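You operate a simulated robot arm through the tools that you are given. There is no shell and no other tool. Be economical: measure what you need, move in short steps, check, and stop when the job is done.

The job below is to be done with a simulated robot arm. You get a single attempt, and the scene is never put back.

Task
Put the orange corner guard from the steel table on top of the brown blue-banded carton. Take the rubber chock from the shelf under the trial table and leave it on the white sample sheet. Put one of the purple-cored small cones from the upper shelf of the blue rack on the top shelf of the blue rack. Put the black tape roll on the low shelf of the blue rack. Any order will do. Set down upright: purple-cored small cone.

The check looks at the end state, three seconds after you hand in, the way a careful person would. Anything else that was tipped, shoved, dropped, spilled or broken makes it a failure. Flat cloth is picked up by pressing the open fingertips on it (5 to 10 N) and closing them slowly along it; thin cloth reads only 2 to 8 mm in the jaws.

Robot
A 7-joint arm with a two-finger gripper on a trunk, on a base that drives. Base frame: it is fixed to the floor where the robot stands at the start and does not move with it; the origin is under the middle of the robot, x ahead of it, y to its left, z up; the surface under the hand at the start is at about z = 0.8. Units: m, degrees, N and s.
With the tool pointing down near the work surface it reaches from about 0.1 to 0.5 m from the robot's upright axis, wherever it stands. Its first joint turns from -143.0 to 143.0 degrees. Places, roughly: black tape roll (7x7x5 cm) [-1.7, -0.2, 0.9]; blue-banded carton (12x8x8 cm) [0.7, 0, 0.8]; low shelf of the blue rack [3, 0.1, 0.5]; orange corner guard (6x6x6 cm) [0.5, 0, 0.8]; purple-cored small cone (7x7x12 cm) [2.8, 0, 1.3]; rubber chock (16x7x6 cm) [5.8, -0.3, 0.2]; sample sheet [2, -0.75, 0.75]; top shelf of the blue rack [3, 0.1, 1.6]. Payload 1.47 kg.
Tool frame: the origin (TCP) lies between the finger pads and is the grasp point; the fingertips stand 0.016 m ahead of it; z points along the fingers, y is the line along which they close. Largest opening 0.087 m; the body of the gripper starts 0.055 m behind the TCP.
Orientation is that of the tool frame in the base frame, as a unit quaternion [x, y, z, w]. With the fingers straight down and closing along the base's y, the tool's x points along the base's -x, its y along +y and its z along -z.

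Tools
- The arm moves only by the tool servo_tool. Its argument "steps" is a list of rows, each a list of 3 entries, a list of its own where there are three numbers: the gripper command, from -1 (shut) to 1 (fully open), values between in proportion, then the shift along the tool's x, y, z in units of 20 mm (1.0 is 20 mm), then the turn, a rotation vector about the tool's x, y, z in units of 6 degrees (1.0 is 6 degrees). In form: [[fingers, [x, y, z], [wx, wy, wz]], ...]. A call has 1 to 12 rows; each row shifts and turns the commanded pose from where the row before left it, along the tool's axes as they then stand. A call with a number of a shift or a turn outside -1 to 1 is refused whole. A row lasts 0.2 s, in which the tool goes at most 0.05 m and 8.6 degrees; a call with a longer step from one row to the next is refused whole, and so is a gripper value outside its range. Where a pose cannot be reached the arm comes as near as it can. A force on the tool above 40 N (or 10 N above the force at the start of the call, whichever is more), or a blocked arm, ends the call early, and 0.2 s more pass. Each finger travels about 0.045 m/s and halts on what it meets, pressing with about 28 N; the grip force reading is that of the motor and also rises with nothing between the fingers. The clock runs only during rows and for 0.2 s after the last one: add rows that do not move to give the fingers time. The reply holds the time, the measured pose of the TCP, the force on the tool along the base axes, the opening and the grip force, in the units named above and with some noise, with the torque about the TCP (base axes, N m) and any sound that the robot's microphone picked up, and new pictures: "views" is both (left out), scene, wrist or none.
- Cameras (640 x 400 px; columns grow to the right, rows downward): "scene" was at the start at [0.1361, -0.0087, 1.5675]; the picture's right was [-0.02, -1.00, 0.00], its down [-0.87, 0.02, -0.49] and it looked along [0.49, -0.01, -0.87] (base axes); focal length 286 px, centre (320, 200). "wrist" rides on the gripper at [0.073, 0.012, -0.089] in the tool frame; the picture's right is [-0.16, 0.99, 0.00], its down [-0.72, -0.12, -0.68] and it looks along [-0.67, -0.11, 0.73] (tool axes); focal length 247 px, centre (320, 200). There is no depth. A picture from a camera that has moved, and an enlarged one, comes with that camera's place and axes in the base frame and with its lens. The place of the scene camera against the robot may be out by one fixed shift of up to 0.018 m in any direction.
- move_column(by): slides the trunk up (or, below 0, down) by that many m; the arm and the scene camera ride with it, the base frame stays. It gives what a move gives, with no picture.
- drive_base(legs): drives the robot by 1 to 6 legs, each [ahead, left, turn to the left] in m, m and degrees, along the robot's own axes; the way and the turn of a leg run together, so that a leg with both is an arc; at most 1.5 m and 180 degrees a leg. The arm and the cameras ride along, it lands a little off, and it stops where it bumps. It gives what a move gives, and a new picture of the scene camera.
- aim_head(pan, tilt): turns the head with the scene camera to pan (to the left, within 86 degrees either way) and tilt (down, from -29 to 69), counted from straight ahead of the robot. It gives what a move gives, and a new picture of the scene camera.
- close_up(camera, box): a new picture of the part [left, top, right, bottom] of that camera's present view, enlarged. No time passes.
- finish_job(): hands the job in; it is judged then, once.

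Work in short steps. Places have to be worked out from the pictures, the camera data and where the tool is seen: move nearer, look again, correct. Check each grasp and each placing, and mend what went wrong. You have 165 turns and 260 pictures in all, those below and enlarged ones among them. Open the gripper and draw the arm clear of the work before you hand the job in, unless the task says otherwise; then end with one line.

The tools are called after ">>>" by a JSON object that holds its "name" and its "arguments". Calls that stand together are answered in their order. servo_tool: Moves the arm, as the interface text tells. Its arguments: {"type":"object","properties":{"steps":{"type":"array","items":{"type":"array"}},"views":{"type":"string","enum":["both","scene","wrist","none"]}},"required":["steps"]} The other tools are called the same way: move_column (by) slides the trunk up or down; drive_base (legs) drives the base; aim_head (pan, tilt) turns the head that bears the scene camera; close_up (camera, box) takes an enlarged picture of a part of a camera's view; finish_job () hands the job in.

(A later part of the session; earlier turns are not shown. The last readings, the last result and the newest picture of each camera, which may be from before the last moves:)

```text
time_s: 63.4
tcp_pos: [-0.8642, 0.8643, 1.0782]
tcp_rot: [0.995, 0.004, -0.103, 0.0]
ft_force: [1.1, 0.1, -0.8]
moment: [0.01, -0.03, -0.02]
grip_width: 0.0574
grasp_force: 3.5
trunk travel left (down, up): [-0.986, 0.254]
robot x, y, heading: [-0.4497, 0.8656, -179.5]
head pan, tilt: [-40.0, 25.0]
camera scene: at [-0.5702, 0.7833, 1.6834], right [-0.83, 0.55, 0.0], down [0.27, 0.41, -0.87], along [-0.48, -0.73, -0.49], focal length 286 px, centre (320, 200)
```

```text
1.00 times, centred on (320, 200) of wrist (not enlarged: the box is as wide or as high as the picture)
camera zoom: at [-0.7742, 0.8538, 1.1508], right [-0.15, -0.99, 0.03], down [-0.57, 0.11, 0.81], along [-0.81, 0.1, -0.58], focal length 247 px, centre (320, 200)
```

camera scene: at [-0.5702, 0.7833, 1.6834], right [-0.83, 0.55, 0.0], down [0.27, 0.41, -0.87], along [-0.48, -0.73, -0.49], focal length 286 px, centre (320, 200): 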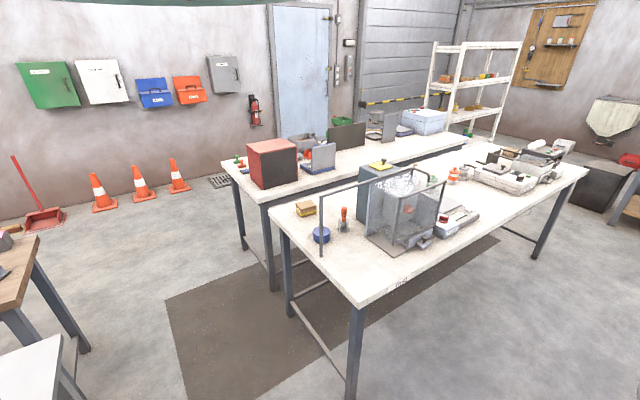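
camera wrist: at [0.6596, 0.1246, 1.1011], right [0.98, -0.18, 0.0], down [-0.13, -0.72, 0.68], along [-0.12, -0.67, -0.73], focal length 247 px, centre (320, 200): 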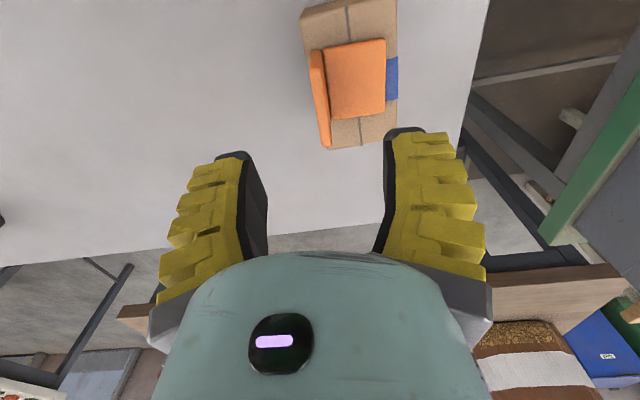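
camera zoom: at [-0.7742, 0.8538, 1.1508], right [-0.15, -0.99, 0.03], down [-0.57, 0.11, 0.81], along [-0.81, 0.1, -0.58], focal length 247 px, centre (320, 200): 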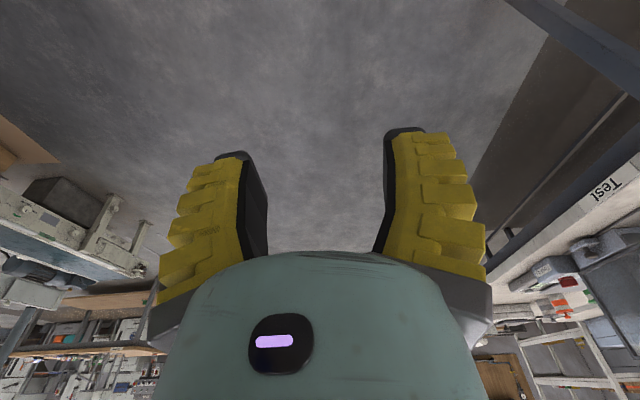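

Good view of the table; zoom in to find the black roll.

>>> {"name": "close_up", "arguments": {"camera": "scene", "box": [280, 140, 480, 265]}}

>>> {"name": "close_up", "arguments": {"camera": "scene", "box": [430, 120, 590, 220]}}

>>> {"name": "close_up", "arguments": {"camera": "scene", "box": [220, 100, 420, 200]}}

```text
3.20 times, centred on (380, 202) of scene
camera zoom: at [-0.5702, 0.7833, 1.6834], right [-0.83, 0.55, 0.0], down [0.27, 0.41, -0.87], along [-0.48, -0.73, -0.49], focal length 915 px, centre (128, 192)
```

zoom: 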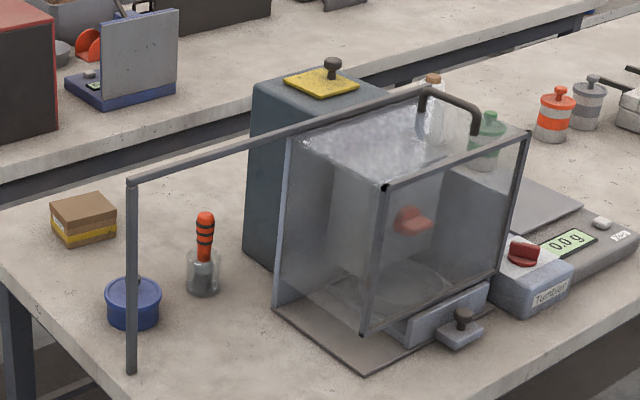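

```text
4.00 times, centred on (510, 170) of scene
camera zoom: at [-0.5702, 0.7833, 1.6834], right [-0.83, 0.55, 0.0], down [0.27, 0.41, -0.87], along [-0.48, -0.73, -0.49], focal length 1144 px, centre (-440, 320)
```

zoom: 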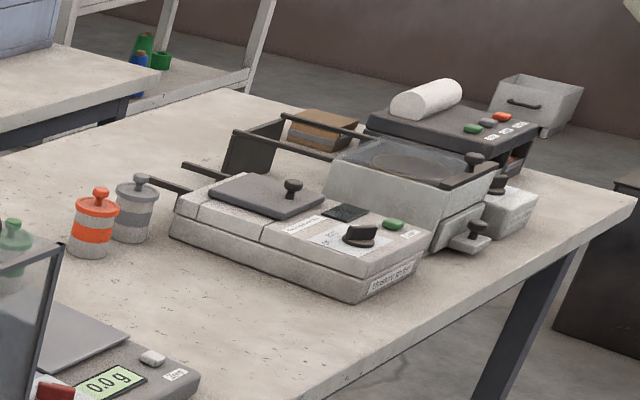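

```text
3.20 times, centred on (320, 150) of scene
camera zoom: at [-0.5702, 0.7833, 1.6834], right [-0.83, 0.55, 0.0], down [0.27, 0.41, -0.87], along [-0.48, -0.73, -0.49], focal length 915 px, centre (320, 360)
```

zoom: 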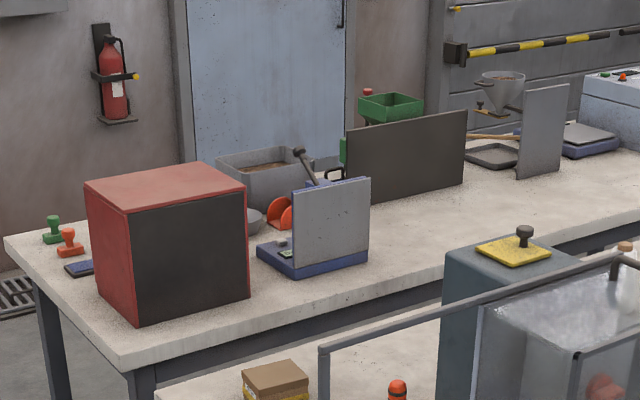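

The roll must be hidden behind the enclosure from here (est. (−1.75, −0.27)). I drive further along the lane to x≈−1.9 and look.

>>> {"name": "drive_base", "arguments": {"legs": [[1.35, 0, 0], [0, 0, 89]]}}

>>> {"name": "aim_head", "arguments": {"pan": 30, "tilt": 40}}

>>> {"name": "close_up", "arguments": {"camera": "wrist", "box": [0, 0, 640, 400]}}

```text
time_s: 74.0
tcp_pos: [-1.79, 0.4281, 1.0787]
tcp_rot: [0.697, 0.71, -0.073, 0.072]
ft_force: [-0.7, 0.8, -0.5]
moment: [0.0, 0.0, 0.0]
grip_width: 0.0576
grasp_force: 3.7
trunk travel left (down, up): [-0.986, 0.254]
robot x, y, heading: [-1.7944, 0.8398, -88.7]
head pan, tilt: [-40.0, 25.0]
camera scene: at [-1.7183, 0.7137, 1.6861], right [-0.54, -0.84, 0.0], down [-0.39, 0.25, -0.89], along [0.74, -0.48, -0.46], focal length 286 px, centre (320, 200)
```

scene: 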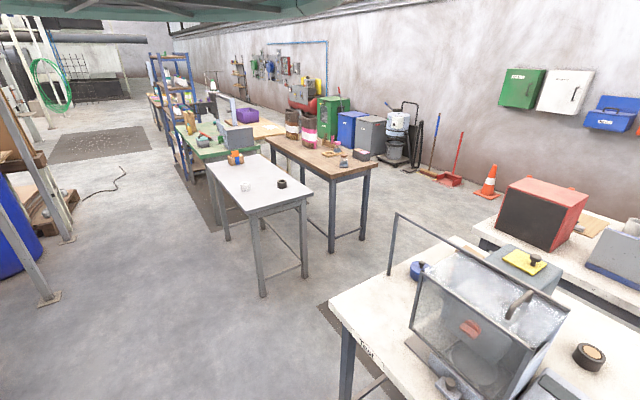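

```text
time_s: 75.4
tcp_pos: [-1.7887, 0.4269, 1.0785]
tcp_rot: [0.697, 0.71, -0.073, 0.073]
ft_force: [0.3, -0.1, 0.4]
moment: [0.0, 0.03, -0.02]
grip_width: 0.0573
grasp_force: 3.7
trunk travel left (down, up): [-0.986, 0.254]
robot x, y, heading: [-1.7945, 0.8384, -88.8]
head pan, tilt: [30.0, 40.0]
camera scene: at [-1.7213, 0.7158, 1.6734], right [-0.54, -0.84, 0.0], down [-0.49, 0.32, -0.81], along [0.68, -0.44, -0.58], focal length 286 px, centre (320, 200)
```

scene: 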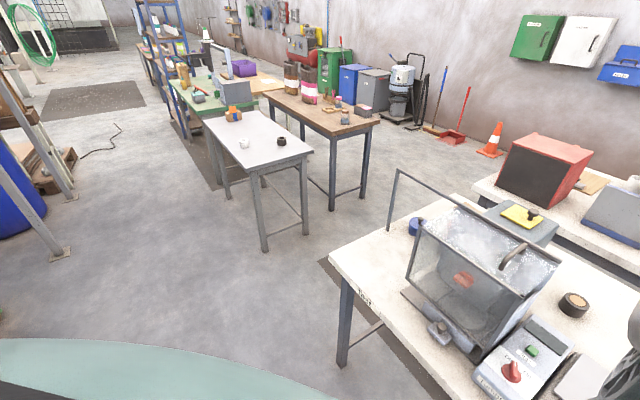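

```text
1.00 times, centred on (320, 200) of wrist (not enlarged: the box is as wide or as high as the picture)
camera zoom: at [-1.7797, 0.5175, 1.1509], right [0.99, -0.14, 0.03], down [-0.1, -0.57, 0.81], along [-0.09, -0.81, -0.58], focal length 247 px, centre (320, 200)
```

zoom: 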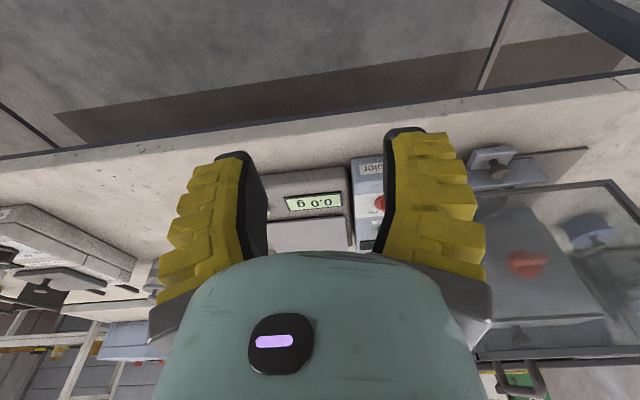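

The black roll (tan core) is at about (−1.70, −0.245) beside the scale and enclosure. I raise the trunk, straighten the tool tilt, and drive closer slightly to the west of the enclosure.

>>> {"name": "move_column", "arguments": {"by": 0.15}}

>>> {"name": "servo_tool", "arguments": {"steps": [[0.9, [-0.2, 0, 0.5], [0, 0.5, 0]], [0.9, [-0.2, 0, 0.5], [0, 0.5, 0]], [0.9, [-0.2, 0, 0.5], [0, 0.5, 0]], [0.9, [-0.2, 0, 0.5], [0, 0.45, 0]], [0.9, [0, 0, 0], [0, 0, 0]]], "views": "wrist"}}

```text
time_s: 77.1
tcp_pos: [-1.7891, 0.4279, 1.2281]
tcp_rot: [0.697, 0.71, -0.073, 0.073]
ft_force: [0.0, 0.2, -0.4]
moment: [0.0, 0.01, -0.01]
grip_width: 0.0574
grasp_force: 4.3
trunk travel left (down, up): [-1.136, 0.104]
robot x, y, heading: [-1.797, 0.8411, -88.9]
head pan, tilt: [30.0, 40.0]
```

```text
time_s: 78.3
tcp_pos: [-1.789, 0.4068, 1.191]
tcp_rot: [0.701, 0.714, 0.0, 0.0]
ft_force: [-0.7, 0.3, 1.0]
moment: [0.03, 0.01, -0.03]
grip_width: 0.0836
grasp_force: 0.7
trunk travel left (down, up): [-1.136, 0.104]
robot x, y, heading: [-1.7908, 0.8401, -88.7]
head pan, tilt: [30.0, 40.0]
camera wrist: at [-1.7787, 0.4807, 1.28], right [0.99, -0.14, 0.0], down [-0.1, -0.73, 0.68], along [-0.1, -0.67, -0.73], focal length 247 px, centre (320, 200)
```

wrist: 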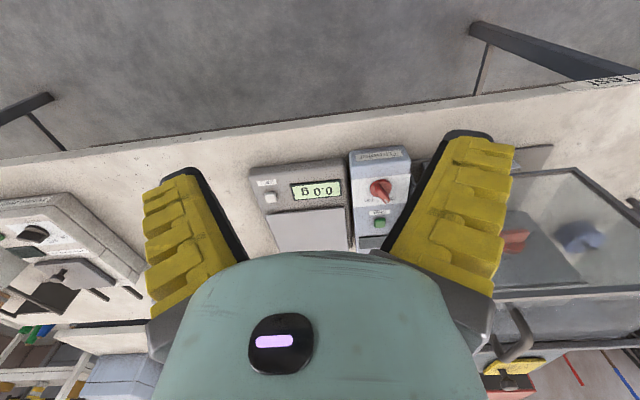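

Tool is vertical; the space between table legs is open. Driving ahead 0.35.

>>> {"name": "drive_base", "arguments": {"legs": [[0.35, 0, 0]]}}

>>> {"name": "close_up", "arguments": {"camera": "wrist", "box": [0, 0, 640, 400]}}

```text
time_s: 80.6
tcp_pos: [-1.7822, 0.0602, 1.1917]
tcp_rot: [0.701, 0.713, -0.001, -0.001]
ft_force: [-0.1, -0.2, -1.1]
moment: [-0.02, 0.01, 0.02]
grip_width: 0.0836
grasp_force: 0.8
trunk travel left (down, up): [-1.136, 0.104]
robot x, y, heading: [-1.7915, 0.4954, -88.9]
head pan, tilt: [30.0, 40.0]
camera scene: at [-1.7153, 0.3691, 1.8219], right [-0.55, -0.84, 0.0], down [-0.5, 0.32, -0.8], along [0.67, -0.44, -0.6], focal length 286 px, centre (320, 200)
```

scene: 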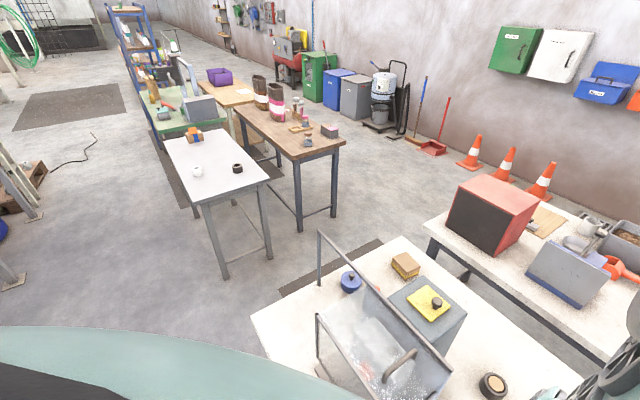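

```text
1.00 times, centred on (320, 200) of wrist (not enlarged: the box is as wide or as high as the picture)
camera zoom: at [-1.7727, 0.1339, 1.2801], right [0.99, -0.14, 0.0], down [-0.1, -0.73, 0.68], along [-0.1, -0.67, -0.73], focal length 247 px, centre (320, 200)
```

zoom: 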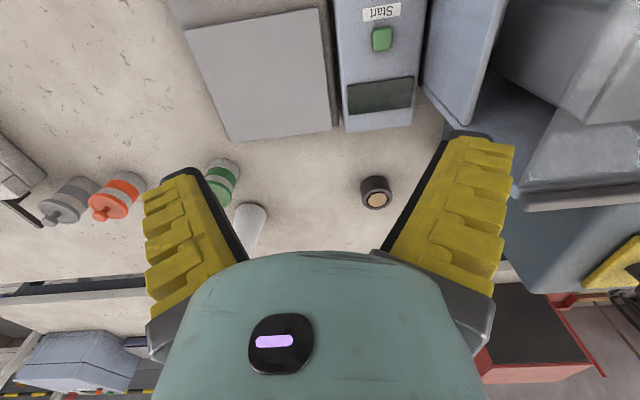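

Tape at about (−1.705, −0.23). I need ~0.25 m more; drive 0.13, check for bumps, then the rest.

>>> {"name": "drive_base", "arguments": {"legs": [[0.13, 0, 0]]}}

```text
time_s: 81.9
tcp_pos: [-1.7786, -0.0692, 1.1916]
tcp_rot: [0.7, 0.715, -0.001, 0.0]
ft_force: [-0.4, -0.9, 0.1]
moment: [0.0, 0.01, -0.03]
grip_width: 0.0835
grasp_force: 0.8
trunk travel left (down, up): [-1.136, 0.104]
robot x, y, heading: [-1.7856, 0.3631, -89.0]
head pan, tilt: [30.0, 40.0]
camera scene: at [-1.7129, 0.2396, 1.8217], right [-0.55, -0.84, 0.0], down [-0.5, 0.33, -0.8], along [0.67, -0.44, -0.6], focal length 286 px, centre (320, 200)
```

scene: 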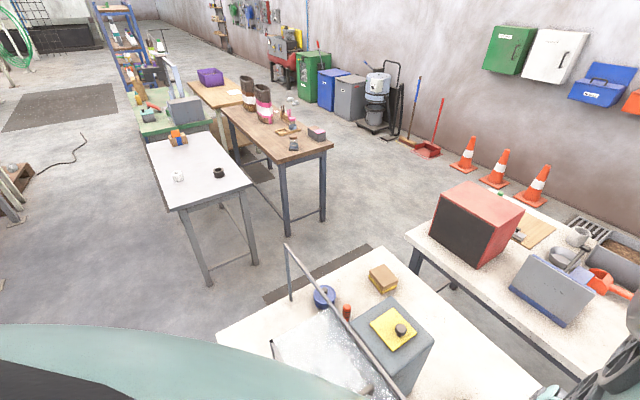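

No bump, axis only 0.1 m from the table edge, so the base does fit beneath. Another 0.12.

>>> {"name": "drive_base", "arguments": {"legs": [[0.12, 0, 0]]}}

>>> {"name": "close_up", "arguments": {"camera": "wrist", "box": [0, 0, 640, 400]}}

```text
time_s: 83.1
tcp_pos: [-1.7776, -0.1885, 1.1912]
tcp_rot: [0.701, 0.713, 0.0, 0.0]
ft_force: [0.5, 0.1, 0.7]
moment: [-0.03, 0.01, -0.01]
grip_width: 0.0838
grasp_force: 0.7
trunk travel left (down, up): [-1.136, 0.104]
robot x, y, heading: [-1.7847, 0.2479, -89.0]
head pan, tilt: [30.0, 40.0]
camera scene: at [-1.7108, 0.1205, 1.8215], right [-0.55, -0.84, 0.0], down [-0.5, 0.33, -0.8], along [0.67, -0.44, -0.6], focal length 286 px, centre (320, 200)
```

scene: 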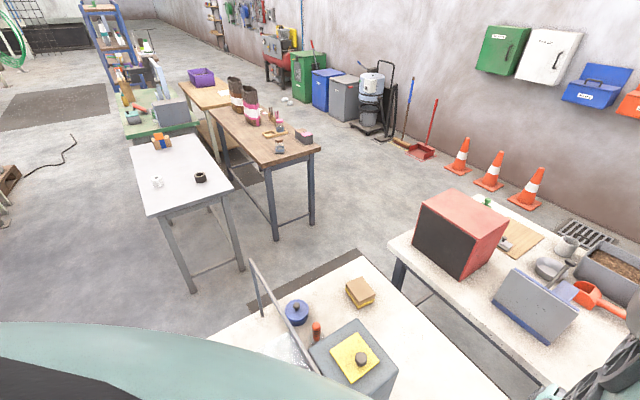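

```text
1.00 times, centred on (320, 200) of wrist (not enlarged: the box is as wide or as high as the picture)
camera zoom: at [-1.7679, -0.1147, 1.28], right [0.99, -0.14, 0.0], down [-0.1, -0.73, 0.68], along [-0.1, -0.67, -0.73], focal length 247 px, centre (320, 200)
```

zoom: 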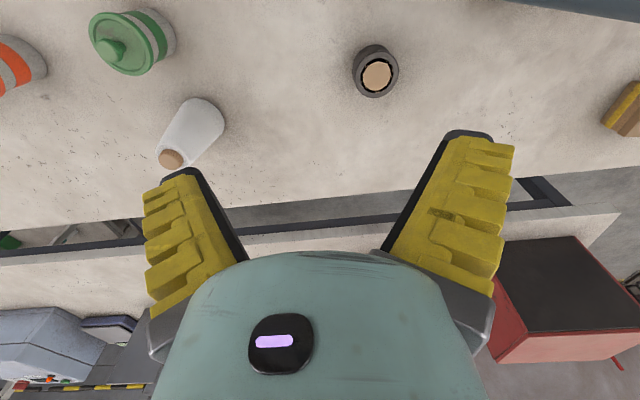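

Tape top centre ≈ (−1.70, −0.243, 0.875). Before choosing the grasp angle I look at the blue rack's shelf spacing.

>>> {"name": "close_up", "arguments": {"camera": "scene", "box": [70, 0, 190, 140]}}

```text
2.86 times, centred on (130, 70) of scene
camera zoom: at [-1.7108, 0.1205, 1.8215], right [-0.55, -0.84, 0.0], down [-0.5, 0.33, -0.8], along [0.67, -0.44, -0.6], focal length 817 px, centre (863, 571)
```

zoom: 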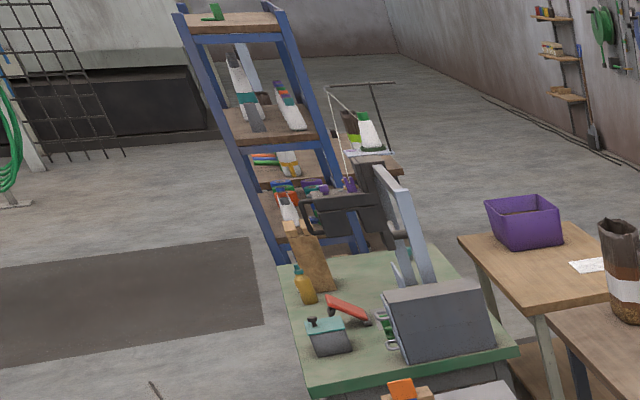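

The rack's shelves are spaced enough for a tilted tool, so I will grasp the tape with the tool tilted ~36° outward. Moving above it and tilting.

>>> {"name": "servo_tool", "arguments": {"steps": [[1, [0, 0.97, 0], [0, -1, 0]], [1, [0, 0.97, 0], [0, -1, 0]], [1, [0, 0.97, 0], [0, -1, 0]], [1, [0, 0.97, 0], [0, -1, 0]], [1, [0, 0, 0], [0, -1, 0]], [1, [0, 0, 0], [0, -1, 0]], [1, [0, 0, 0], [0, 0, 0]]], "views": "wrist"}}

```text
time_s: 84.7
tcp_pos: [-1.6998, -0.1891, 1.1912]
tcp_rot: [0.666, 0.679, -0.218, 0.221]
ft_force: [0.5, 0.4, 0.2]
moment: [0.02, 0.01, -0.05]
grip_width: 0.0871
grasp_force: 0.0
trunk travel left (down, up): [-1.136, 0.104]
robot x, y, heading: [-1.7856, 0.2429, -88.9]
head pan, tilt: [30.0, 40.0]
camera wrist: at [-1.6908, -0.0754, 1.2199], right [0.99, -0.11, 0.09], down [-0.11, -0.19, 0.98], along [-0.09, -0.98, -0.2], focal length 247 px, centre (320, 200)
```

wrist: 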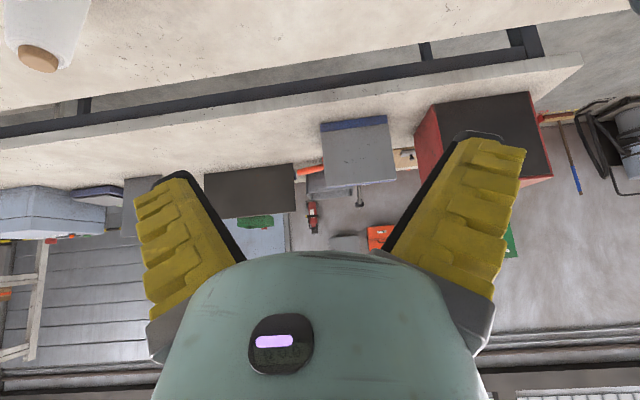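

The enclosure top is only ~1.01 m high and its west face at x≈−1.62, so the arm clears. Lowering the trunk 0.20 and looking.

>>> {"name": "move_column", "arguments": {"by": -0.2}}

>>> {"name": "servo_tool", "arguments": {"steps": [[1, [0.5, 0, -0.6], [0, 0, 0]], [1, [0, 0, 0], [0, 0, 0]]], "views": "both"}}

```text
time_s: 86.9
tcp_pos: [-1.7005, -0.1875, 0.9911]
tcp_rot: [0.666, 0.679, -0.216, 0.221]
ft_force: [0.1, -0.7, -1.0]
moment: [0.03, 0.02, 0.0]
grip_width: 0.0873
grasp_force: 0.1
trunk travel left (down, up): [-0.936, 0.304]
robot x, y, heading: [-1.7848, 0.2436, -88.8]
head pan, tilt: [30.0, 40.0]
```

```text
time_s: 87.7
tcp_pos: [-1.6934, -0.2039, 1.008]
tcp_rot: [0.663, 0.669, -0.233, 0.244]
ft_force: [1.0, -0.1, 0.0]
moment: [0.0, -0.01, 0.02]
grip_width: 0.087
grasp_force: 0.1
trunk travel left (down, up): [-0.936, 0.304]
robot x, y, heading: [-1.7844, 0.2451, -88.9]
head pan, tilt: [30.0, 40.0]
stopped in row 2: the arm was blocked; the commanded pose is now the measured one
camera scene: at [-1.7125, 0.1215, 1.6168], right [-0.55, -0.84, 0.0], down [-0.54, 0.35, -0.77], along [0.64, -0.42, -0.64], focal length 286 px, centre (320, 200)
camera wrist: at [-1.6844, -0.0896, 1.0306], right [0.99, -0.11, 0.11], down [-0.13, -0.13, 0.98], along [-0.09, -0.99, -0.14], focal length 247 px, centre (320, 200)
```

scene: 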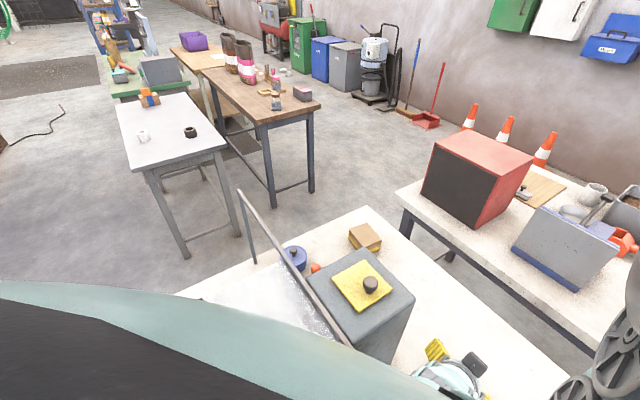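
wrist: 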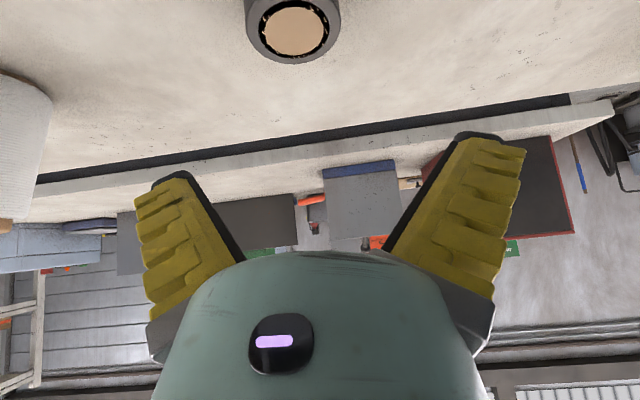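

The arm hit a limit when retracting high; tilt is now ~39°. Tape at ≈(−1.703, −0.25). I descend directly in tool coordinates, half way first.

>>> {"name": "servo_tool", "arguments": {"steps": [[1, [0.2, -0.3, 0.9], [0, 0, 0]], [1, [0.37, -0.3, 0.9], [0, 0, 0]], [1, [0.4, 0, 0.9], [0, 0, 0]], [1, [0.4, 0, 0.9], [0, 0, 0]], [1, [0, 0, 0], [0, 0, 0]]], "views": "wrist"}}

```text
time_s: 88.9
tcp_pos: [-1.7047, -0.2252, 0.9327]
tcp_rot: [0.662, 0.67, -0.231, 0.242]
ft_force: [0.2, -0.4, -0.8]
moment: [-0.01, 0.01, -0.05]
grip_width: 0.0869
grasp_force: 0.1
trunk travel left (down, up): [-0.936, 0.304]
robot x, y, heading: [-1.7827, 0.2455, -89.1]
head pan, tilt: [30.0, 40.0]
camera wrist: at [-1.6962, -0.1114, 0.9562], right [0.99, -0.11, 0.11], down [-0.12, -0.13, 0.98], along [-0.09, -0.98, -0.15], focal length 247 px, centre (320, 200)
```

wrist: 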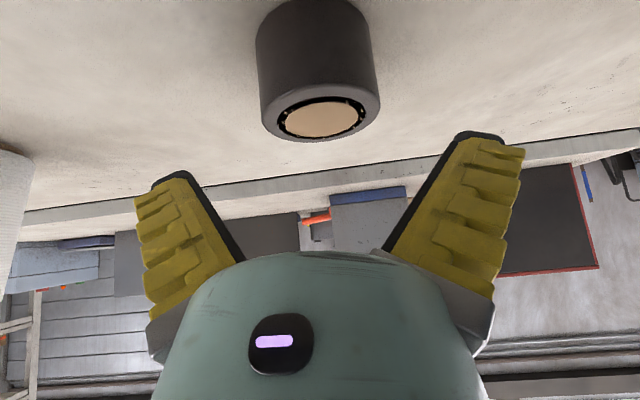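

Tape top z≈0.89, centre (−1.702, −0.241). Final descent, then close.

>>> {"name": "servo_tool", "arguments": {"steps": [[1, [0.44, 0.1, 1.0], [0, 0, 0]], [1, [0.44, 0, 1.0], [0, 0, 0]], [1, [0.43, 0, 1.0], [0, 0, 0]], [1, [0, 0, 0], [0, 0, 0]], [0, [0, 0, 0], [0, 0, 0]], [-1, [0, 0, 0], [0, 0, 0]], [-1, [0, 0, 0], [0, 0, 0]], [-1, [0, 0, 0], [0, 0, 0]]], "views": "wrist"}}

```text
time_s: 90.7
tcp_pos: [-1.7024, -0.2373, 0.8901]
tcp_rot: [0.663, 0.67, -0.232, 0.242]
ft_force: [-0.8, 2.3, 3.9]
moment: [0.14, -0.03, 0.04]
grip_width: 0.0542
grasp_force: 28.4
out of reach, approached as far as the arm can: row 3
trunk travel left (down, up): [-0.936, 0.304]
robot x, y, heading: [-1.7817, 0.246, -89.1]
head pan, tilt: [30.0, 40.0]
camera wrist: at [-1.6933, -0.123, 0.9151], right [0.99, -0.11, 0.11], down [-0.13, -0.13, 0.98], along [-0.09, -0.99, -0.14], focal length 247 px, centre (320, 200)
```

wrist: 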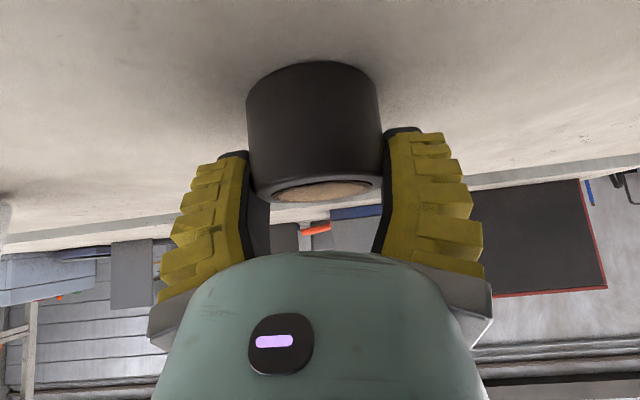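

It closed on 54 mm but high on the roll because the arm ran out of reach. I reopen, lower by trunk 0.018, and close again.

>>> {"name": "servo_tool", "arguments": {"steps": [[0.6, [0, 0, 0], [0, 0, 0]], [1, [0, 0, 0], [0, 0, 0]], [1, [0, 0, 0], [0, 0, 0]], [1, [0, 0, 0], [0, 0, 0]]], "views": "wrist"}}

>>> {"name": "move_column", "arguments": {"by": -0.018}}

```text
time_s: 91.7
tcp_pos: [-1.7026, -0.2359, 0.8931]
tcp_rot: [0.663, 0.67, -0.232, 0.242]
ft_force: [-0.4, 0.7, 0.4]
moment: [-0.02, 0.0, 0.02]
grip_width: 0.0869
grasp_force: 0.0
trunk travel left (down, up): [-0.936, 0.304]
robot x, y, heading: [-1.7859, 0.2476, -89.2]
head pan, tilt: [30.0, 40.0]
camera wrist: at [-1.6933, -0.1229, 0.9149], right [0.99, -0.11, 0.11], down [-0.12, -0.13, 0.98], along [-0.09, -0.99, -0.15], focal length 247 px, centre (320, 200)
```

wrist: 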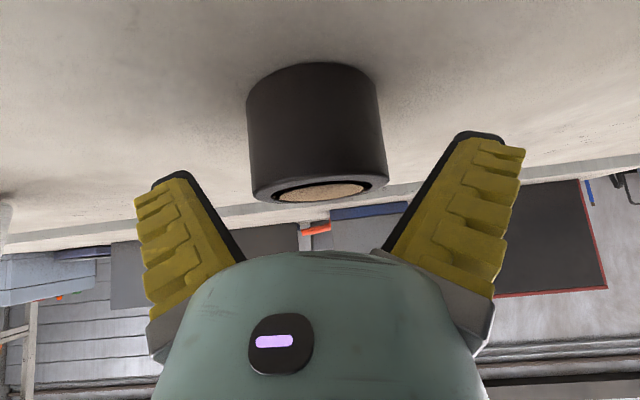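

```text
time_s: 92.3
tcp_pos: [-1.702, -0.2369, 0.8732]
tcp_rot: [0.662, 0.67, -0.232, 0.243]
ft_force: [0.3, 0.1, -0.5]
moment: [-0.01, -0.01, 0.0]
grip_width: 0.0869
grasp_force: 0.1
trunk travel left (down, up): [-0.918, 0.322]
robot x, y, heading: [-1.7859, 0.2481, -89.2]
head pan, tilt: [30.0, 40.0]
```

Tape still upright and centred. Closing now.

>>> {"name": "servo_tool", "arguments": {"steps": [[0.3, [0, 0, 0], [0, 0, 0]], [-0.3, [0, 0, 0], [0, 0, 0]], [-1, [0, 0, 0], [0, 0, 0]], [-1, [0, 0, 0], [0, 0, 0]], [-1, [0, 0, 0], [0, 0, 0]]], "views": "wrist"}}

```text
time_s: 93.5
tcp_pos: [-1.7015, -0.2359, 0.8739]
tcp_rot: [0.663, 0.669, -0.232, 0.242]
ft_force: [0.3, -0.1, 0.6]
moment: [-0.02, 0.02, -0.03]
grip_width: 0.0609
grasp_force: 28.5
trunk travel left (down, up): [-0.918, 0.322]
robot x, y, heading: [-1.784, 0.2412, -89.1]
head pan, tilt: [30.0, 40.0]
camera wrist: at [-1.6933, -0.1229, 0.8969], right [0.99, -0.11, 0.11], down [-0.13, -0.13, 0.98], along [-0.09, -0.99, -0.15], focal length 247 px, centre (320, 200)
```

wrist: 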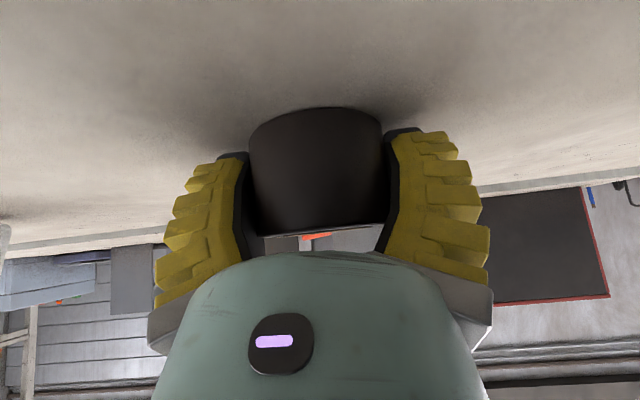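

Only a 61 mm chord; the roll centre is ~15 mm further on. Reopen, move forward 16 mm and close again.

>>> {"name": "servo_tool", "arguments": {"steps": [[0.5, [0, 0, 0], [0, 0, 0]], [1, [0, 0, 0], [0, 0, 0]], [1, [0, 0, 0], [0, 0, 0]], [1, [-0.65, 0, 0.5], [0, 0, 0]], [1, [0, 0, 0], [0, 0, 0]], [0.3, [0, 0, 0], [0, 0, 0]], [-0.3, [0, 0, 0], [0, 0, 0]], [-1, [0, 0, 0], [0, 0, 0]], [-1, [0, 0, 0], [0, 0, 0]], [-1, [0, 0, 0], [0, 0, 0]]], "views": "wrist"}}

```text
time_s: 95.7
tcp_pos: [-1.7026, -0.2534, 0.8745]
tcp_rot: [0.662, 0.67, -0.232, 0.243]
ft_force: [-1.1, 0.0, 1.3]
moment: [-0.01, 0.06, -0.02]
grip_width: 0.0634
grasp_force: 27.7
trunk travel left (down, up): [-0.918, 0.322]
robot x, y, heading: [-1.7827, 0.2442, -88.8]
head pan, tilt: [30.0, 40.0]
camera wrist: at [-1.6938, -0.1397, 0.8973], right [0.99, -0.11, 0.11], down [-0.12, -0.13, 0.98], along [-0.09, -0.99, -0.14], focal length 247 px, centre (320, 200)
```

wrist: 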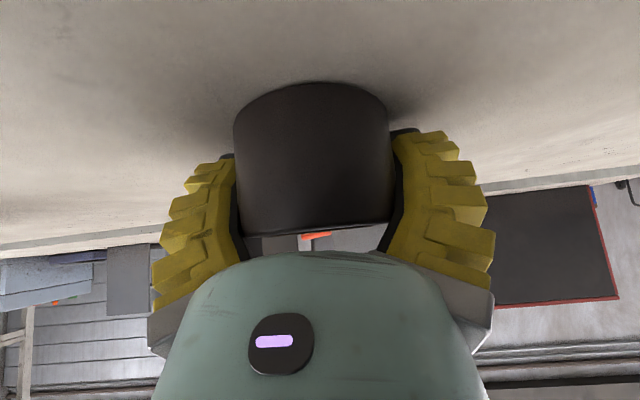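

Width 63 mm, near the full diameter. Lift by trunk a little and check.

>>> {"name": "move_column", "arguments": {"by": 0.06}}

>>> {"name": "close_up", "arguments": {"camera": "wrist", "box": [0, 0, 640, 400]}}

```text
time_s: 96.7
tcp_pos: [-1.7022, -0.253, 0.9339]
tcp_rot: [0.663, 0.67, -0.231, 0.242]
ft_force: [-0.4, 0.9, -0.3]
moment: [-0.02, -0.03, -0.03]
grip_width: 0.0634
grasp_force: 28.2
trunk travel left (down, up): [-0.978, 0.262]
robot x, y, heading: [-1.783, 0.2454, -88.8]
head pan, tilt: [30.0, 40.0]
```

```text
1.00 times, centred on (320, 200) of wrist (not enlarged: the box is as wide or as high as the picture)
camera zoom: at [-1.6934, -0.1392, 0.9571], right [0.99, -0.11, 0.11], down [-0.12, -0.13, 0.98], along [-0.09, -0.98, -0.15], focal length 247 px, centre (320, 200)
```

zoom: 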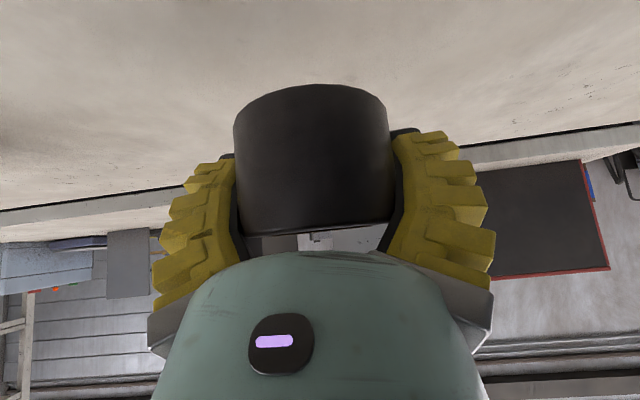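

Held firmly. Raise 0.2, back out, turn to face +x and drive back along the lane.

>>> {"name": "move_column", "arguments": {"by": 0.2}}

>>> {"name": "drive_base", "arguments": {"legs": [[-0.6, 0, 0], [0, 0, 89], [1.3, 0, 0], [1.0, 0, 0]]}}

>>> {"name": "aim_head", "arguments": {"pan": -30, "tilt": 20}}

```text
time_s: 98.9
tcp_pos: [-1.7035, -0.2532, 1.1328]
tcp_rot: [0.663, 0.67, -0.232, 0.242]
ft_force: [-0.1, -0.3, -0.9]
moment: [-0.01, 0.01, -0.01]
grip_width: 0.0629
grasp_force: 27.6
trunk travel left (down, up): [-1.178, 0.062]
robot x, y, heading: [-1.7834, 0.2461, -89.0]
head pan, tilt: [30.0, 40.0]
```

```text
time_s: 117.0
tcp_pos: [1.0073, 0.9186, 1.1352]
tcp_rot: [0.005, 0.942, 0.004, 0.336]
ft_force: [0.3, 0.2, -0.8]
moment: [-0.01, -0.02, 0.0]
grip_width: 0.0626
grasp_force: 28.4
trunk travel left (down, up): [-1.178, 0.062]
robot x, y, heading: [0.5068, 0.8429, 0.3]
head pan, tilt: [30.0, 40.0]
camera scene: at [0.6248, 0.9071, 1.8589], right [0.83, -0.56, 0.0], down [-0.36, -0.53, -0.77], along [0.43, 0.64, -0.64], focal length 286 px, centre (320, 200)
```

scene: 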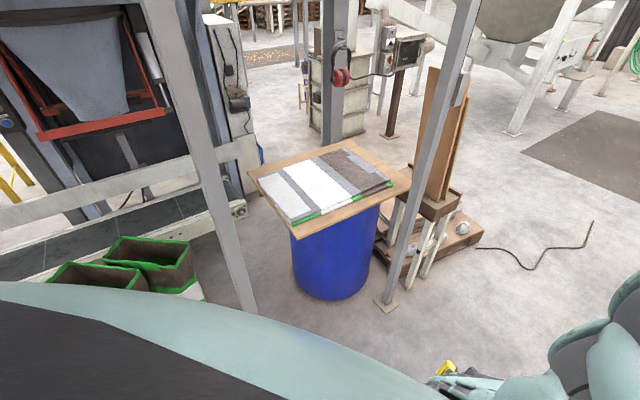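

```text
time_s: 118.3
tcp_pos: [1.0065, 0.9178, 1.1342]
tcp_rot: [0.003, 0.942, 0.005, 0.335]
ft_force: [0.4, -0.4, -0.5]
moment: [0.01, 0.0, -0.01]
grip_width: 0.0623
grasp_force: 27.6
trunk travel left (down, up): [-1.178, 0.062]
robot x, y, heading: [0.5052, 0.8429, 0.5]
head pan, tilt: [-30.0, 20.0]
camera scene: at [0.6289, 0.913, 1.8828], right [0.83, -0.56, 0.0], down [-0.23, -0.34, -0.91], along [0.51, 0.75, -0.42], focal length 286 px, centre (320, 200)
```

scene: 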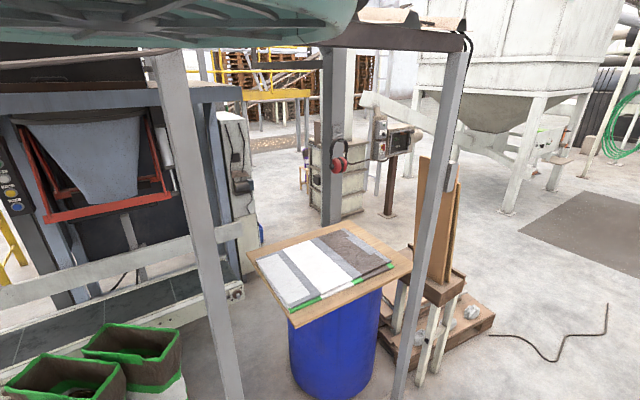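

The head stays panned left; I turn the base right 60° to look along +x toward the rack.

>>> {"name": "drive_base", "arguments": {"legs": [[0, 0, -60]]}}

```text
time_s: 121.3
tcp_pos: [0.8206, 0.4473, 1.1339]
tcp_rot: [0.476, 0.813, -0.164, 0.291]
ft_force: [-0.2, -0.3, -0.1]
moment: [-0.04, -0.01, -0.01]
grip_width: 0.0625
grasp_force: 27.9
trunk travel left (down, up): [-1.178, 0.062]
robot x, y, heading: [0.5092, 0.8426, -60.1]
head pan, tilt: [-30.0, 20.0]
camera scene: at [0.6344, 0.7684, 1.8848], right [-0.08, -1.0, 0.0], down [-0.4, 0.03, -0.92], along [0.92, -0.07, -0.4], focal length 286 px, centre (320, 200)
```

scene: 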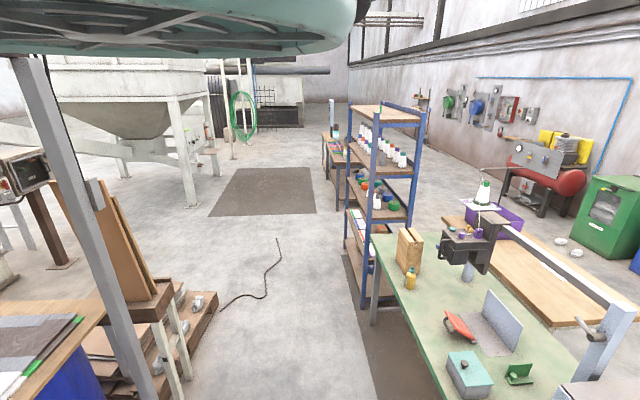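

Good view of the rack and the bench ahead of it. Zooming on the rack.

>>> {"name": "close_up", "arguments": {"camera": "scene", "box": [320, 90, 440, 320]}}

>>> {"name": "close_up", "arguments": {"camera": "scene", "box": [430, 150, 640, 340]}}

```text
1.74 times, centred on (380, 205) of scene
camera zoom: at [0.6344, 0.7684, 1.8848], right [-0.08, -1.0, 0.0], down [-0.4, 0.03, -0.92], along [0.92, -0.07, -0.4], focal length 497 px, centre (216, 191)
```

zoom: 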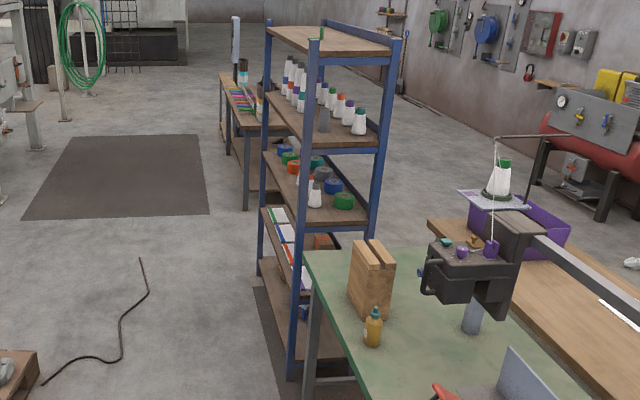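

```text
2.11 times, centred on (535, 245) of scene
camera zoom: at [0.6344, 0.7684, 1.8848], right [-0.08, -1.0, 0.0], down [-0.4, 0.03, -0.92], along [0.92, -0.07, -0.4], focal length 602 px, centre (-133, 105)
```

zoom: 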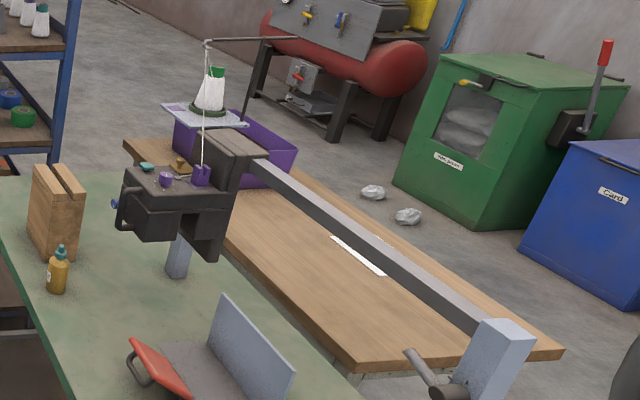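

The rack spans x 2.57–3.57, y −0.08…0.25, shelves at z ≈0.19, 0.51, 0.92, 1.26, 1.6; access is from the aisle on its north side. I drive along the aisle to x≈1.9.

>>> {"name": "drive_base", "arguments": {"legs": [[0.613, 1.262, 0]]}}

```text
time_s: 128.4
tcp_pos: [2.2293, 0.5543, 1.1337]
tcp_rot: [0.473, 0.815, -0.163, 0.292]
ft_force: [0.7, -0.5, -0.5]
moment: [-0.01, -0.01, -0.02]
grip_width: 0.0625
grasp_force: 28.2
trunk travel left (down, up): [-1.178, 0.062]
robot x, y, heading: [1.9149, 0.951, -59.8]
head pan, tilt: [-30.0, 20.0]
camera scene: at [2.0427, 0.8758, 1.8865], right [-0.07, -1.0, 0.0], down [-0.38, 0.03, -0.93], along [0.92, -0.07, -0.38], focal length 286 px, centre (320, 200)
```

scene: 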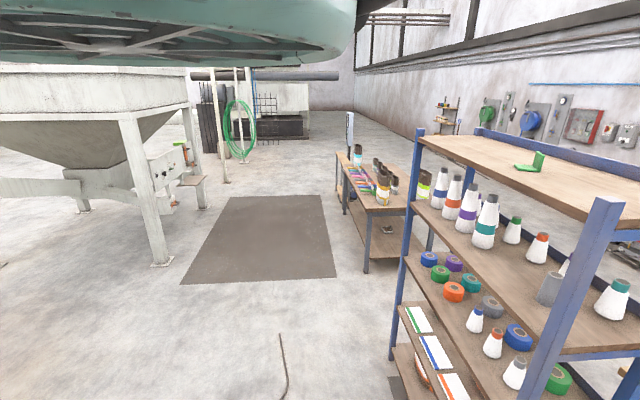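

Zoom on the cone shelf and the low shelf.

>>> {"name": "close_up", "arguments": {"camera": "scene", "box": [410, 140, 640, 330]}}

>>> {"name": "close_up", "arguments": {"camera": "scene", "box": [380, 240, 640, 400]}}

>>> {"name": "aim_head", "arguments": {"pan": 40, "tilt": 50}}

```text
2.11 times, centred on (525, 235) of scene
camera zoom: at [2.0427, 0.8758, 1.8865], right [-0.07, -1.0, 0.0], down [-0.38, 0.03, -0.93], along [0.92, -0.07, -0.38], focal length 602 px, centre (-112, 126)
```

zoom: 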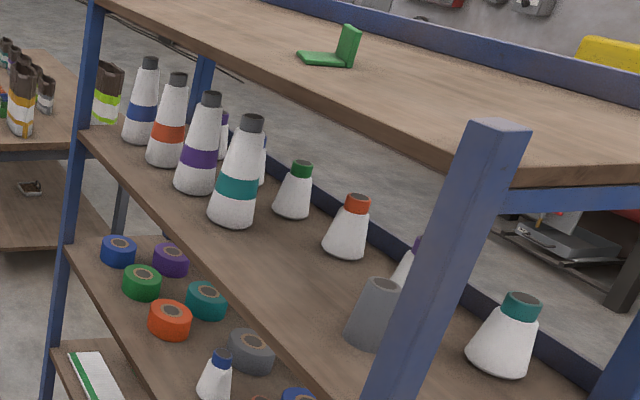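

```text
2.46 times, centred on (510, 320) of scene
camera zoom: at [2.0427, 0.8758, 1.8865], right [-0.07, -1.0, 0.0], down [-0.38, 0.03, -0.93], along [0.92, -0.07, -0.38], focal length 704 px, centre (-148, -95)
```

zoom: 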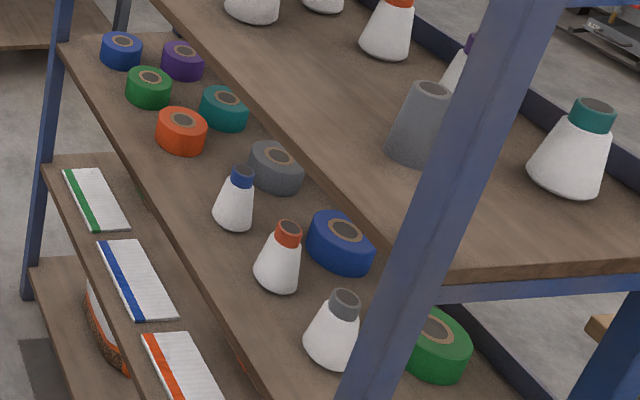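

```text
time_s: 129.8
tcp_pos: [2.2286, 0.5551, 1.1339]
tcp_rot: [0.474, 0.815, -0.163, 0.292]
ft_force: [0.2, -0.8, 0.2]
moment: [0.01, 0.02, 0.01]
grip_width: 0.0624
grasp_force: 28.2
trunk travel left (down, up): [-1.178, 0.062]
robot x, y, heading: [1.911, 0.9505, -59.8]
head pan, tilt: [40.0, 50.0]
camera scene: at [2.0311, 0.877, 1.8511], right [-0.07, -1.0, 0.0], down [-0.71, 0.05, -0.7], along [0.7, -0.05, -0.71], focal length 286 px, centre (320, 200)
```

scene: 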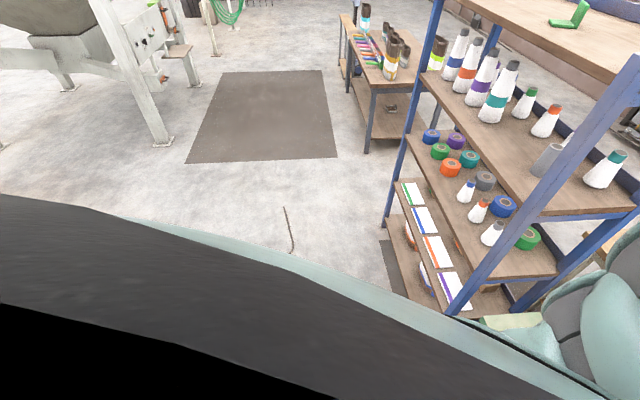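

The low shelf has flat striped packs along its front edge; I need to see what is free behind. I retract the arm, turn to face the rack and lower the trunk to look inside with the wrist camera.

>>> {"name": "servo_tool", "arguments": {"steps": [[-1, [0.77, 0, -0.63], [0, 0, 0]], [-1, [0.77, 0, -0.63], [0, 0, 0]], [-1, [0.77, 0, -0.63], [0, 0, 0]], [-1, [0.77, 0, -0.63], [0, 0, 0]], [-1, [0.77, 0, -0.63], [0, 0, 0]], [-1, [0, 0, 0], [0, 0, 0]]], "views": "none"}}

>>> {"name": "drive_base", "arguments": {"legs": [[0, 0, -30]]}}

```text
time_s: 131.2
tcp_pos: [2.1791, 0.6413, 1.1356]
tcp_rot: [0.472, 0.815, -0.163, 0.293]
ft_force: [0.0, 0.4, -0.4]
moment: [0.0, -0.01, -0.01]
grip_width: 0.0625
grasp_force: 27.8
trunk travel left (down, up): [-1.178, 0.062]
robot x, y, heading: [1.9174, 0.95, -59.9]
head pan, tilt: [40.0, 50.0]
```

```text
time_s: 133.1
tcp_pos: [1.9891, 0.5493, 1.1341]
tcp_rot: [0.669, 0.664, -0.233, 0.24]
ft_force: [1.0, 0.7, -0.1]
moment: [-0.03, -0.03, -0.02]
grip_width: 0.0624
grasp_force: 27.9
trunk travel left (down, up): [-1.178, 0.062]
robot x, y, heading: [1.9154, 0.9498, -90.0]
head pan, tilt: [40.0, 50.0]
camera scene: at [1.9778, 0.8307, 1.8427], right [-0.56, -0.83, 0.0], down [-0.65, 0.44, -0.62], along [0.52, -0.35, -0.78], focal length 286 px, centre (320, 200)
```

scene: 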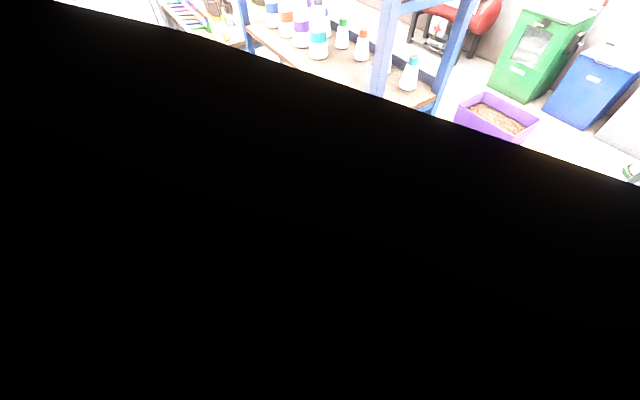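

Drive along the rack to x≈2.8, y≈0.8, then lower to look in the low shelf.

>>> {"name": "drive_base", "arguments": {"legs": [[0.12, 0.95, 0]]}}

>>> {"name": "move_column", "arguments": {"by": -0.42}}

>>> {"name": "aim_head", "arguments": {"pan": 40, "tilt": 25}}

>>> {"name": "close_up", "arguments": {"camera": "wrist", "box": [0, 0, 640, 400]}}

```text
time_s: 138.1
tcp_pos: [2.9447, 0.427, 1.1338]
tcp_rot: [0.672, 0.661, -0.235, 0.239]
ft_force: [0.3, 0.5, 0.0]
moment: [-0.04, 0.01, -0.01]
grip_width: 0.0621
grasp_force: 28.3
trunk travel left (down, up): [-1.178, 0.062]
robot x, y, heading: [2.8756, 0.829, -90.5]
head pan, tilt: [40.0, 50.0]
camera scene: at [2.9362, 0.7073, 1.8431], right [-0.57, -0.82, 0.0], down [-0.64, 0.44, -0.63], along [0.52, -0.36, -0.78], focal length 286 px, centre (320, 200)
```

scene: 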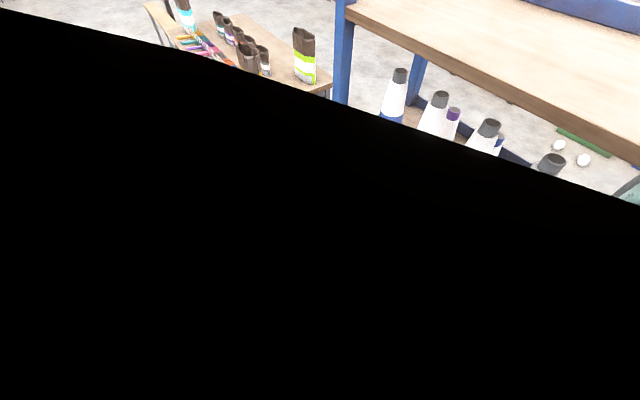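

```text
refused: -0.42 is not a number from -0.4 to 0.4
```

```text
time_s: 139.0
tcp_pos: [2.9442, 0.4265, 1.1336]
tcp_rot: [0.672, 0.661, -0.234, 0.239]
ft_force: [0.8, 0.9, -1.3]
moment: [-0.01, 0.0, 0.05]
grip_width: 0.0622
grasp_force: 28.5
trunk travel left (down, up): [-1.178, 0.062]
robot x, y, heading: [2.8746, 0.8256, -90.4]
head pan, tilt: [40.0, 25.0]
camera scene: at [2.9481, 0.6993, 1.8738], right [-0.57, -0.82, 0.0], down [-0.41, 0.29, -0.86], along [0.71, -0.49, -0.5], focal length 286 px, centre (320, 200)
```

scene: 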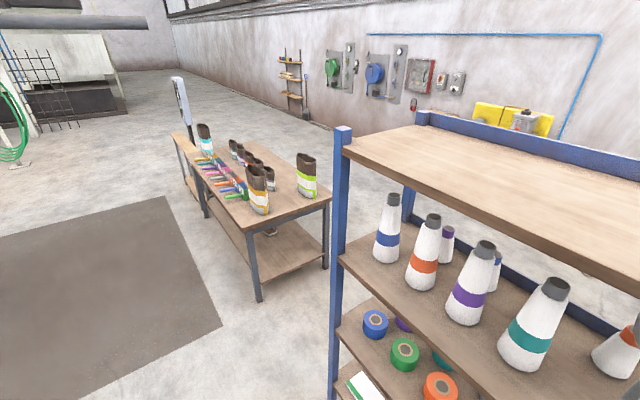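

```text
1.00 times, centred on (320, 200) of wrist (not enlarged: the box is as wide or as high as the picture)
camera zoom: at [2.9574, 0.5402, 1.1576], right [0.98, -0.13, 0.11], down [-0.13, -0.13, 0.98], along [-0.12, -0.98, -0.15], focal length 247 px, centre (320, 200)
```

zoom: 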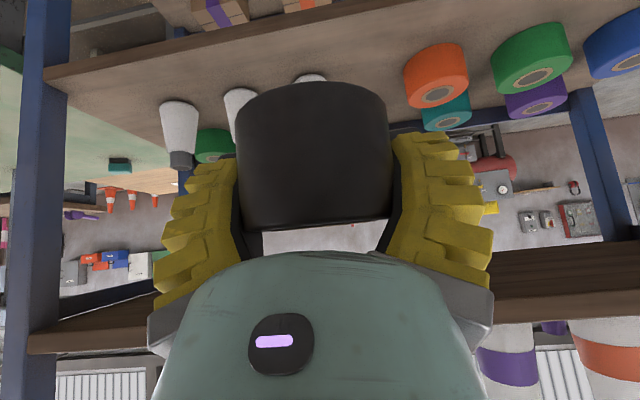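

Now lower the trunk 0.4 to look into the low shelf.

>>> {"name": "move_column", "arguments": {"by": -0.4}}

>>> {"name": "close_up", "arguments": {"camera": "wrist", "box": [0, 0, 640, 400]}}

```text
time_s: 142.8
tcp_pos: [2.9456, 0.4269, 0.735]
tcp_rot: [0.671, 0.661, -0.235, 0.239]
ft_force: [-0.5, -0.3, -1.1]
moment: [-0.04, -0.04, 0.03]
grip_width: 0.0621
grasp_force: 28.2
trunk travel left (down, up): [-0.778, 0.462]
robot x, y, heading: [2.8771, 0.8266, -90.6]
head pan, tilt: [40.0, 25.0]
```

```text
1.00 times, centred on (320, 200) of wrist (not enlarged: the box is as wide or as high as the picture)
camera zoom: at [2.9574, 0.5402, 0.7576], right [0.98, -0.13, 0.11], down [-0.13, -0.13, 0.98], along [-0.12, -0.98, -0.15], focal length 247 px, centre (320, 200)
```

zoom: 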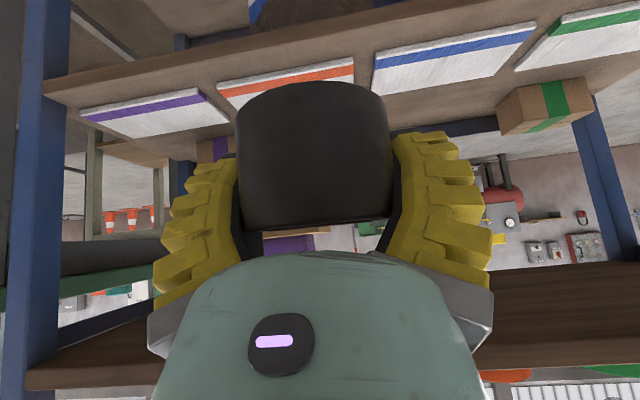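

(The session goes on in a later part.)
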